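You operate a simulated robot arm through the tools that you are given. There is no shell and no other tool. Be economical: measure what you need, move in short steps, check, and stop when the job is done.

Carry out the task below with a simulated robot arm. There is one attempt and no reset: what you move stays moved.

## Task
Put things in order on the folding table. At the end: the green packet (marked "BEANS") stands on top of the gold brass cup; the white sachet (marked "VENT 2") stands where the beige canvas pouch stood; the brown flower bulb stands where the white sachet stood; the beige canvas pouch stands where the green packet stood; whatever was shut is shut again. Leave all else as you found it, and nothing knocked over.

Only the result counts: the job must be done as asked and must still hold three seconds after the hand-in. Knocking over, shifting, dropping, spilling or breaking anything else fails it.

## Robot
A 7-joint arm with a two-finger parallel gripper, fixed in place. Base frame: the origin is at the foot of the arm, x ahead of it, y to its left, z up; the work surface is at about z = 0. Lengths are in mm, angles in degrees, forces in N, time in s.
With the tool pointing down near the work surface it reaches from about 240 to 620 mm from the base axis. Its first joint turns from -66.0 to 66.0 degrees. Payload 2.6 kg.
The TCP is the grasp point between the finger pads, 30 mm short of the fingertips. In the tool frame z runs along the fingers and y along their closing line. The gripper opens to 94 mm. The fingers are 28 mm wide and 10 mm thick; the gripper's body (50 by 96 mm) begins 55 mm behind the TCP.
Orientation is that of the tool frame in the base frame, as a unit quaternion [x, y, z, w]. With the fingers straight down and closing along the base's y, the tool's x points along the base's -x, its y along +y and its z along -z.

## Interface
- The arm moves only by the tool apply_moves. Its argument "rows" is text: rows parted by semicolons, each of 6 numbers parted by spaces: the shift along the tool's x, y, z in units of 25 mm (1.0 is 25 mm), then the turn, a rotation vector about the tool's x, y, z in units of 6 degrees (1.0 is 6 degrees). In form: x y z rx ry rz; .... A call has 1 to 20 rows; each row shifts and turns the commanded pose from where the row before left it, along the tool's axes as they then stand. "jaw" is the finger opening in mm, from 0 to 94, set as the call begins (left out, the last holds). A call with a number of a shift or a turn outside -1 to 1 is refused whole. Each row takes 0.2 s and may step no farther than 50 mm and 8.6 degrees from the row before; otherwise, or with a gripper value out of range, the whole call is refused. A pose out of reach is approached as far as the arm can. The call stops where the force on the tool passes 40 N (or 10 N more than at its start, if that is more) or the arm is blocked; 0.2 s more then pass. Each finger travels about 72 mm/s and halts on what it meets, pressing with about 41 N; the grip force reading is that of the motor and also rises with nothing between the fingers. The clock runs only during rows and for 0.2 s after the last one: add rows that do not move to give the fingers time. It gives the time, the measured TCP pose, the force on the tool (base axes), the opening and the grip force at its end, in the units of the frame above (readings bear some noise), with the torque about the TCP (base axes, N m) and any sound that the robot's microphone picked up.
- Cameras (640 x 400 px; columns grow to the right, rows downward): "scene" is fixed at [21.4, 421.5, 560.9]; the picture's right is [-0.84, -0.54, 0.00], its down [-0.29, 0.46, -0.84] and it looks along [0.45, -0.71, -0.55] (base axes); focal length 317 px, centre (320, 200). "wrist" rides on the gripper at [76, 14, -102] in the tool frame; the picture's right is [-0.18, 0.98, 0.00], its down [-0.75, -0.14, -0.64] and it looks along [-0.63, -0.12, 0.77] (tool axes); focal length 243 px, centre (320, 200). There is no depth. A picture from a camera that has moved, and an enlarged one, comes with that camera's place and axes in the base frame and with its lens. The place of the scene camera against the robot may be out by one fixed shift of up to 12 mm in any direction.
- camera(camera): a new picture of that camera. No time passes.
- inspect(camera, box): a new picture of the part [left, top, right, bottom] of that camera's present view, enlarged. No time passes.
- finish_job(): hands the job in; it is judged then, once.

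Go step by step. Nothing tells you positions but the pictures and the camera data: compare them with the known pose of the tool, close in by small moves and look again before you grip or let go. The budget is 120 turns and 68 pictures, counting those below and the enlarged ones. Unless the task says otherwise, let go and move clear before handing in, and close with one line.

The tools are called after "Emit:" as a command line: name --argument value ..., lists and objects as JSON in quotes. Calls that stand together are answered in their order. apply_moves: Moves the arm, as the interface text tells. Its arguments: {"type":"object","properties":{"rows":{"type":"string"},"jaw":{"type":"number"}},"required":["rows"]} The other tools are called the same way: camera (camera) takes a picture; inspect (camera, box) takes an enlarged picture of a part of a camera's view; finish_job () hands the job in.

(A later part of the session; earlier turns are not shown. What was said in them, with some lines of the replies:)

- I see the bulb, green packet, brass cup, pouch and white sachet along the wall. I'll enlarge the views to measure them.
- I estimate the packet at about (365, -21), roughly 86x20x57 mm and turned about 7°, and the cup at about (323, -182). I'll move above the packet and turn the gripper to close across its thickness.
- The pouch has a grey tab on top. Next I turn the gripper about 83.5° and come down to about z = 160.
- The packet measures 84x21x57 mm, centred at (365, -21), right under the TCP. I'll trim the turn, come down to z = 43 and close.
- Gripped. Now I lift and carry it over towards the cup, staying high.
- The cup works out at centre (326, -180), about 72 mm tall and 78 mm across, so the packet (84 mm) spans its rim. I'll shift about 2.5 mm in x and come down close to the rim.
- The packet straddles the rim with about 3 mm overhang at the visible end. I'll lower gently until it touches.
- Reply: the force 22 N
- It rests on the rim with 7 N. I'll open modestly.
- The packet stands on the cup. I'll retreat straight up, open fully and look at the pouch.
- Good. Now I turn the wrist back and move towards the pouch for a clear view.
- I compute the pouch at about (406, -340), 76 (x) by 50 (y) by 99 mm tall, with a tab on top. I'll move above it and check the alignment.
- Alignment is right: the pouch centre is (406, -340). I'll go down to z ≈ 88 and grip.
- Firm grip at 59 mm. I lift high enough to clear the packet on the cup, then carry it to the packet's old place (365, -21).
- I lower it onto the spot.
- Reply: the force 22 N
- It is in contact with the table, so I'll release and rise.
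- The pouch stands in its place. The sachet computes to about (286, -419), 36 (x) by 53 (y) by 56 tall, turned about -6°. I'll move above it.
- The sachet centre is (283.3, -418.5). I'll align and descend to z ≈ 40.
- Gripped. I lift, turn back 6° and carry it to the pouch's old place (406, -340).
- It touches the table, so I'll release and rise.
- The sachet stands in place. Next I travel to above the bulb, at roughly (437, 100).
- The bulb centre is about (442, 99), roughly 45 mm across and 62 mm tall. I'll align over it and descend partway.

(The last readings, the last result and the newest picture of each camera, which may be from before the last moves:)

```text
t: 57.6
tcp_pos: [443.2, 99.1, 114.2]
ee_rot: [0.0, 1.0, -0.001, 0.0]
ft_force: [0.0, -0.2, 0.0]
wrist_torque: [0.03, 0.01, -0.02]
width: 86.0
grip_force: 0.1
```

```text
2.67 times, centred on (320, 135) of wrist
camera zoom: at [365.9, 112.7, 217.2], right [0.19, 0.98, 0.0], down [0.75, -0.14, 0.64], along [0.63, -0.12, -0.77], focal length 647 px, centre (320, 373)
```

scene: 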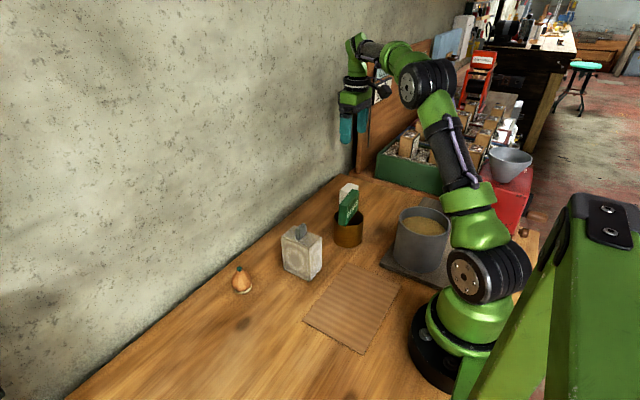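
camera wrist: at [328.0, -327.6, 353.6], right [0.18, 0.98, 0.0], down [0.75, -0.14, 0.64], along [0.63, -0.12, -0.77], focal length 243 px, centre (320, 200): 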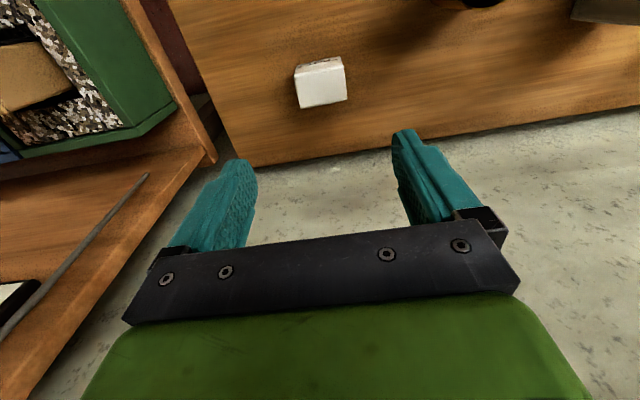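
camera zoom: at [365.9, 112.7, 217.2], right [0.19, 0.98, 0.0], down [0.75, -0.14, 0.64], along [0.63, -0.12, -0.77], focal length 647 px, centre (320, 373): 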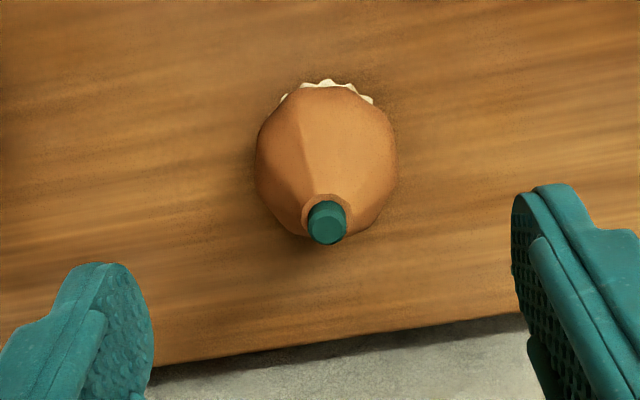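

Well aligned. I'll go down and grip.

Emit:
apply_moves --rows "0 0 0.9 0 0 0;0 0 0.9 0 0 0;0 0 0.9 0 0 0;0 0 0.4 0 0 0;0 0 0 0 0 0"

Emit:
apply_moves --rows "0 0 0 0 0 0;0 0 0 0 0 0;0 0 0 0 0 0;0 0 0 0 0 0" --jaw 25

Emit:
inspect --camera "wrist" --box '[220, 60, 420, 210]'

```text
t: 58.8
tcp_pos: [442.4, 97.3, 38.0]
ee_rot: [0.0, 1.0, -0.001, 0.0]
ft_force: [0.3, 0.1, -0.2]
wrist_torque: [0.02, -0.02, 0.0]
width: 85.9
grip_force: 0.0
```

```text
t: 59.8
tcp_pos: [441.8, 96.9, 39.3]
ee_rot: [0.001, 1.0, 0.0, 0.0]
ft_force: [0.2, 0.2, -0.3]
wrist_torque: [0.03, 0.01, 0.0]
width: 42.8
grip_force: 41.4
```

```text
2.67 times, centred on (320, 135) of wrist
camera zoom: at [365.6, 111.2, 141.5], right [0.18, 0.98, 0.0], down [0.75, -0.14, 0.64], along [0.63, -0.12, -0.77], focal length 647 px, centre (320, 373)
```

zoom: 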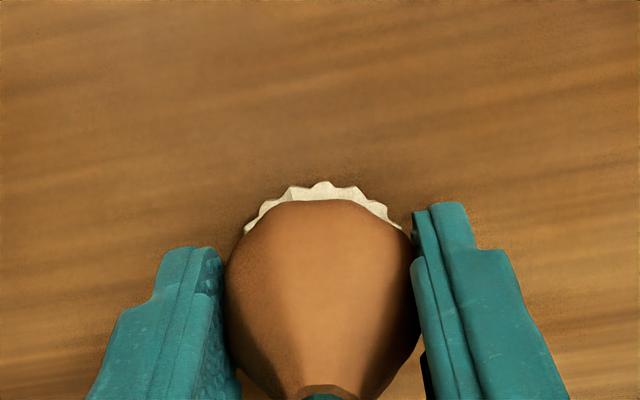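

Bulb gripped. I lift it and carry it high towards the sachet's old place (283.5, -418.6).

Emit:
apply_moves --rows "0 0 -0.4 0 0 0;0 0 -0.9 0 0 0;0 0 -0.95 0 0 0;0 0 -0.95 0 0 0;0 0 -0.95 0 0 0;0 0 -0.95 0 0 0;0 0 -0.95 0 0 0;0 0 -0.95 0 0 0;0 0 0 0 0 0;0.289 -0.938 0 0 0 0;0.289 -0.938 0 0 0 0;0.289 -0.938 0 0 0 0;0.289 -0.938 0 0 0 0"

Emit:
apply_moves --rows "0.289 -0.938 0 0 0 0;0.289 -0.938 0 0 0 0;0.289 -0.938 0 0 0 0;0.289 -0.938 0 0 0 0;0.289 -0.938 0 0 0 0;0.289 -0.938 0 0 0 0;0.289 -0.938 0 0 0 0;0.289 -0.938 0 0 0 0;0.289 -0.938 0 0 0 0;0.289 -0.938 0 0 0 0;0.289 -0.938 0 0 0 0;0.289 -0.938 0 0 0 0;0.289 -0.938 0 0 0 0;0.289 -0.938 0 0 0 0;0.289 -0.938 0 0 0 0;0.289 -0.938 0 0 0 0;0.289 -0.938 0 0 0 0;0.289 -0.938 0 0 0 0;0 0 0 0 0 0"

Emit:
camera --camera "wrist"

```text
t: 62.6
tcp_pos: [412.8, 4.7, 213.9]
ee_rot: [0.0, 1.0, 0.0, 0.0]
ft_force: [-0.3, 0.4, -1.2]
wrist_torque: [0.03, -0.01, 0.01]
width: 42.6
grip_force: 41.0
```

```text
t: 66.6
tcp_pos: [283.3, -415.9, 212.7]
ee_rot: [0.0, 1.0, 0.001, 0.0]
ft_force: [0.2, 0.0, -0.3]
wrist_torque: [0.02, 0.01, -0.04]
width: 42.6
grip_force: 41.3
```

```text
27 pictures are left
camera wrist: at [207.0, -401.7, 314.7], right [0.18, 0.98, 0.0], down [0.75, -0.14, 0.64], along [0.63, -0.12, -0.77], focal length 243 px, centre (320, 200)
```

wrist: 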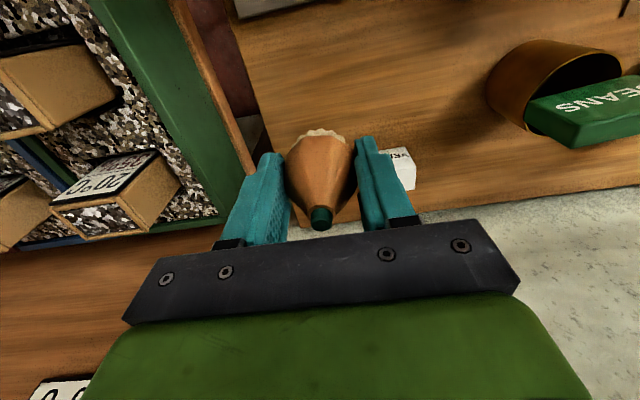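

Emit:
apply_moves --rows "0 -0.09 0.9 0 0 0;0 0 0.95 0 0 0;0 0 0.95 0 0 0;0 0 0.95 0 0 0;0 0 0.95 0 0 0;0 0 0.95 0 0 0;0 0 0.9 0 0 0;0 0 0.35 0 0 0;0 0 0 0 0 0"

Emit:
apply_moves --rows "0 0 0.05 0 0 0;0 0 0 0 0 0"

```text
t: 68.6
tcp_pos: [283.2, -418.5, 40.1]
ee_rot: [0.001, 1.0, 0.0, 0.0]
ft_force: [-0.4, 0.0, -0.4]
wrist_torque: [0.0, 0.03, 0.04]
width: 42.6
grip_force: 40.6
```

```text
t: 69.2
tcp_pos: [283.5, -421.1, 39.4]
ee_rot: [0.0, 1.0, 0.0, 0.001]
ft_force: [-0.5, -1.0, -0.4]
wrist_torque: [-0.01, 0.02, -0.02]
width: 42.6
grip_force: 41.3
```

Emit:
apply_moves --rows "0 0 0.05 0 0 0;0 0 0 0 0 0"

Emit:
inspect --camera "scene" --box '[320, 140, 440, 230]'

```text
t: 69.8
tcp_pos: [283.9, -419.4, 39.0]
ee_rot: [0.0, 1.0, 0.0, 0.001]
ft_force: [0.3, -0.8, 0.2]
wrist_torque: [0.02, 0.0, 0.0]
width: 42.7
grip_force: 40.9
```

```text
4.44 times, centred on (380, 185) of scene
camera zoom: at [21.3, 421.5, 560.9], right [-0.84, -0.54, 0.0], down [-0.29, 0.46, -0.84], along [0.45, -0.71, -0.55], focal length 1410 px, centre (53, 267)
```

zoom: 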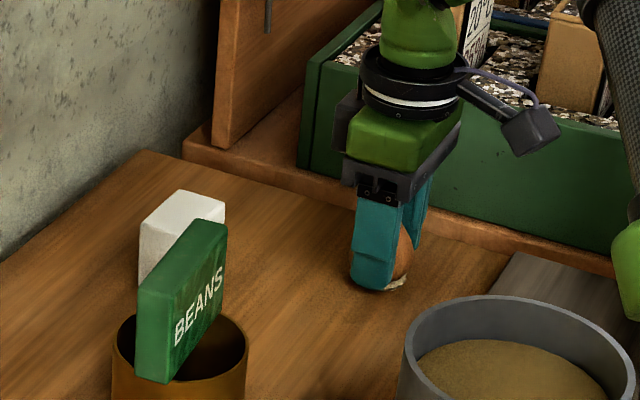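

Emit:
apply_moves --rows "0 0 0.05 0 0 0;0 0 0 0 0 0"

```text
t: 70.4
tcp_pos: [284.2, -418.7, 38.7]
ee_rot: [0.001, 1.0, 0.0, 0.001]
ft_force: [-2.1, 6.6, 15.4]
wrist_torque: [0.23, 0.08, -0.04]
width: 42.4
grip_force: 40.7
```

It touches the table. I'll release it and check.

Emit:
apply_moves --rows "0 0 -0.02 0 0 0;0 0 0 0 0 0;0 0 0 0 0 0;0 0 0 0 0 0" --jaw 75

Emit:
camera --camera "wrist"

```text
t: 71.4
tcp_pos: [283.1, -418.8, 37.4]
ee_rot: [0.0, 1.0, 0.0, 0.0]
ft_force: [0.2, 0.3, 0.0]
wrist_torque: [-0.02, 0.02, 0.02]
width: 75.1
grip_force: 0.1
```

```text
25 pictures are left
camera wrist: at [206.8, -404.7, 140.6], right [0.18, 0.98, 0.0], down [0.75, -0.14, 0.64], along [0.63, -0.12, -0.77], focal length 243 px, centre (320, 200)
```

wrist: 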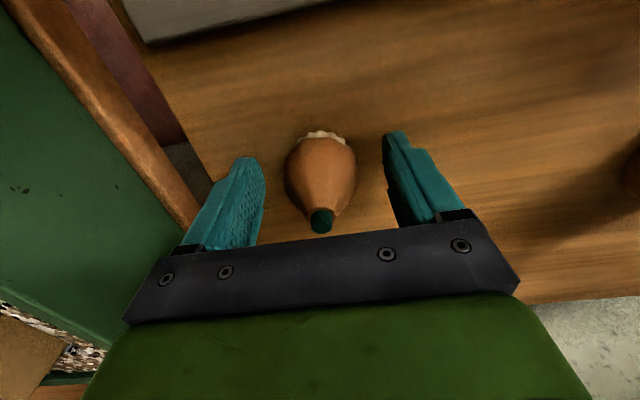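

It stands upright. I'll rise clear and take a final look.

Emit:
apply_moves --rows "0 0 -0.4 0 0 0;0 0 -0.9 0 0 0;0 0 -0.9 0 0 0;0 0 -0.9 0 0 0;0 0 -0.9 0 0 0;0 0 -0.9 0 0 0;0 0 -0.9 0 0 0;0 0 -0.9 0 0 0;0 0 -0.9 0 0 0;0 0 -0.9 0 0 0;0 0 0 0 0 0"

Emit:
inspect --camera "scene" --box '[220, 140, 480, 310]'

Emit:
camera --camera "wrist"

```text
t: 73.8
tcp_pos: [281.9, -418.6, 249.1]
ee_rot: [0.0, 1.0, 0.0, 0.0]
ft_force: [-0.3, 0.0, -0.4]
wrist_torque: [-0.01, -0.02, 0.02]
width: 75.1
grip_force: 0.1
```

```text
2.35 times, centred on (350, 225) of scene
camera zoom: at [21.3, 421.5, 560.9], right [-0.84, -0.54, 0.0], down [-0.29, 0.46, -0.84], along [0.45, -0.71, -0.55], focal length 746 px, centre (249, 141)
```

zoom: 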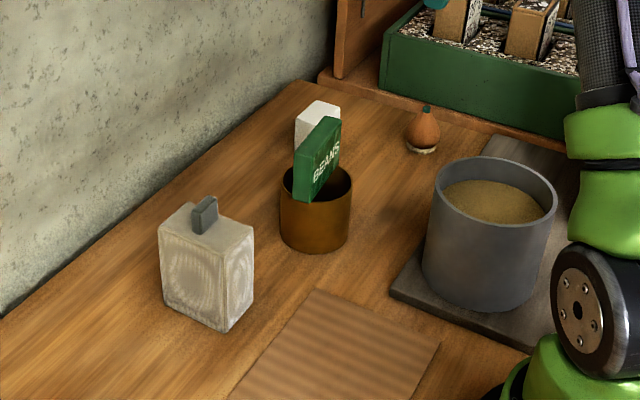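

```text
23 pictures are left
camera wrist: at [206.3, -404.7, 352.1], right [0.19, 0.98, 0.0], down [0.75, -0.14, 0.64], along [0.63, -0.12, -0.77], focal length 243 px, centre (320, 200)
```

wrist: 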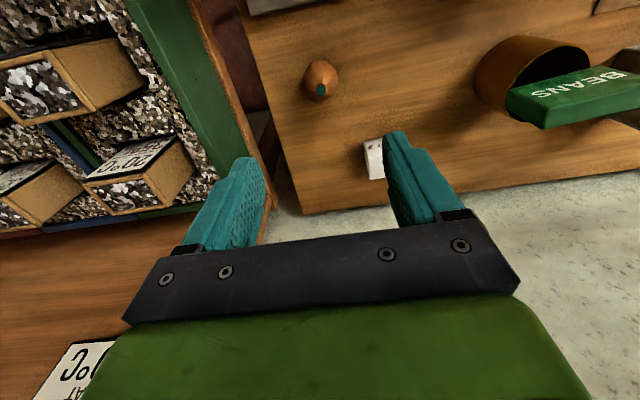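

Everything stands where asked, and the arm is clear. I'm handing in.

Emit:
finish_job

```text
The job is handed in.
```

The job is handed in: the BEANS packet stands across the brass cup's rim, the pouch is where the packet was, the sachet where the pouch was and the bulb where the sachet was; nothing was knocked over and nothing had to be opened.
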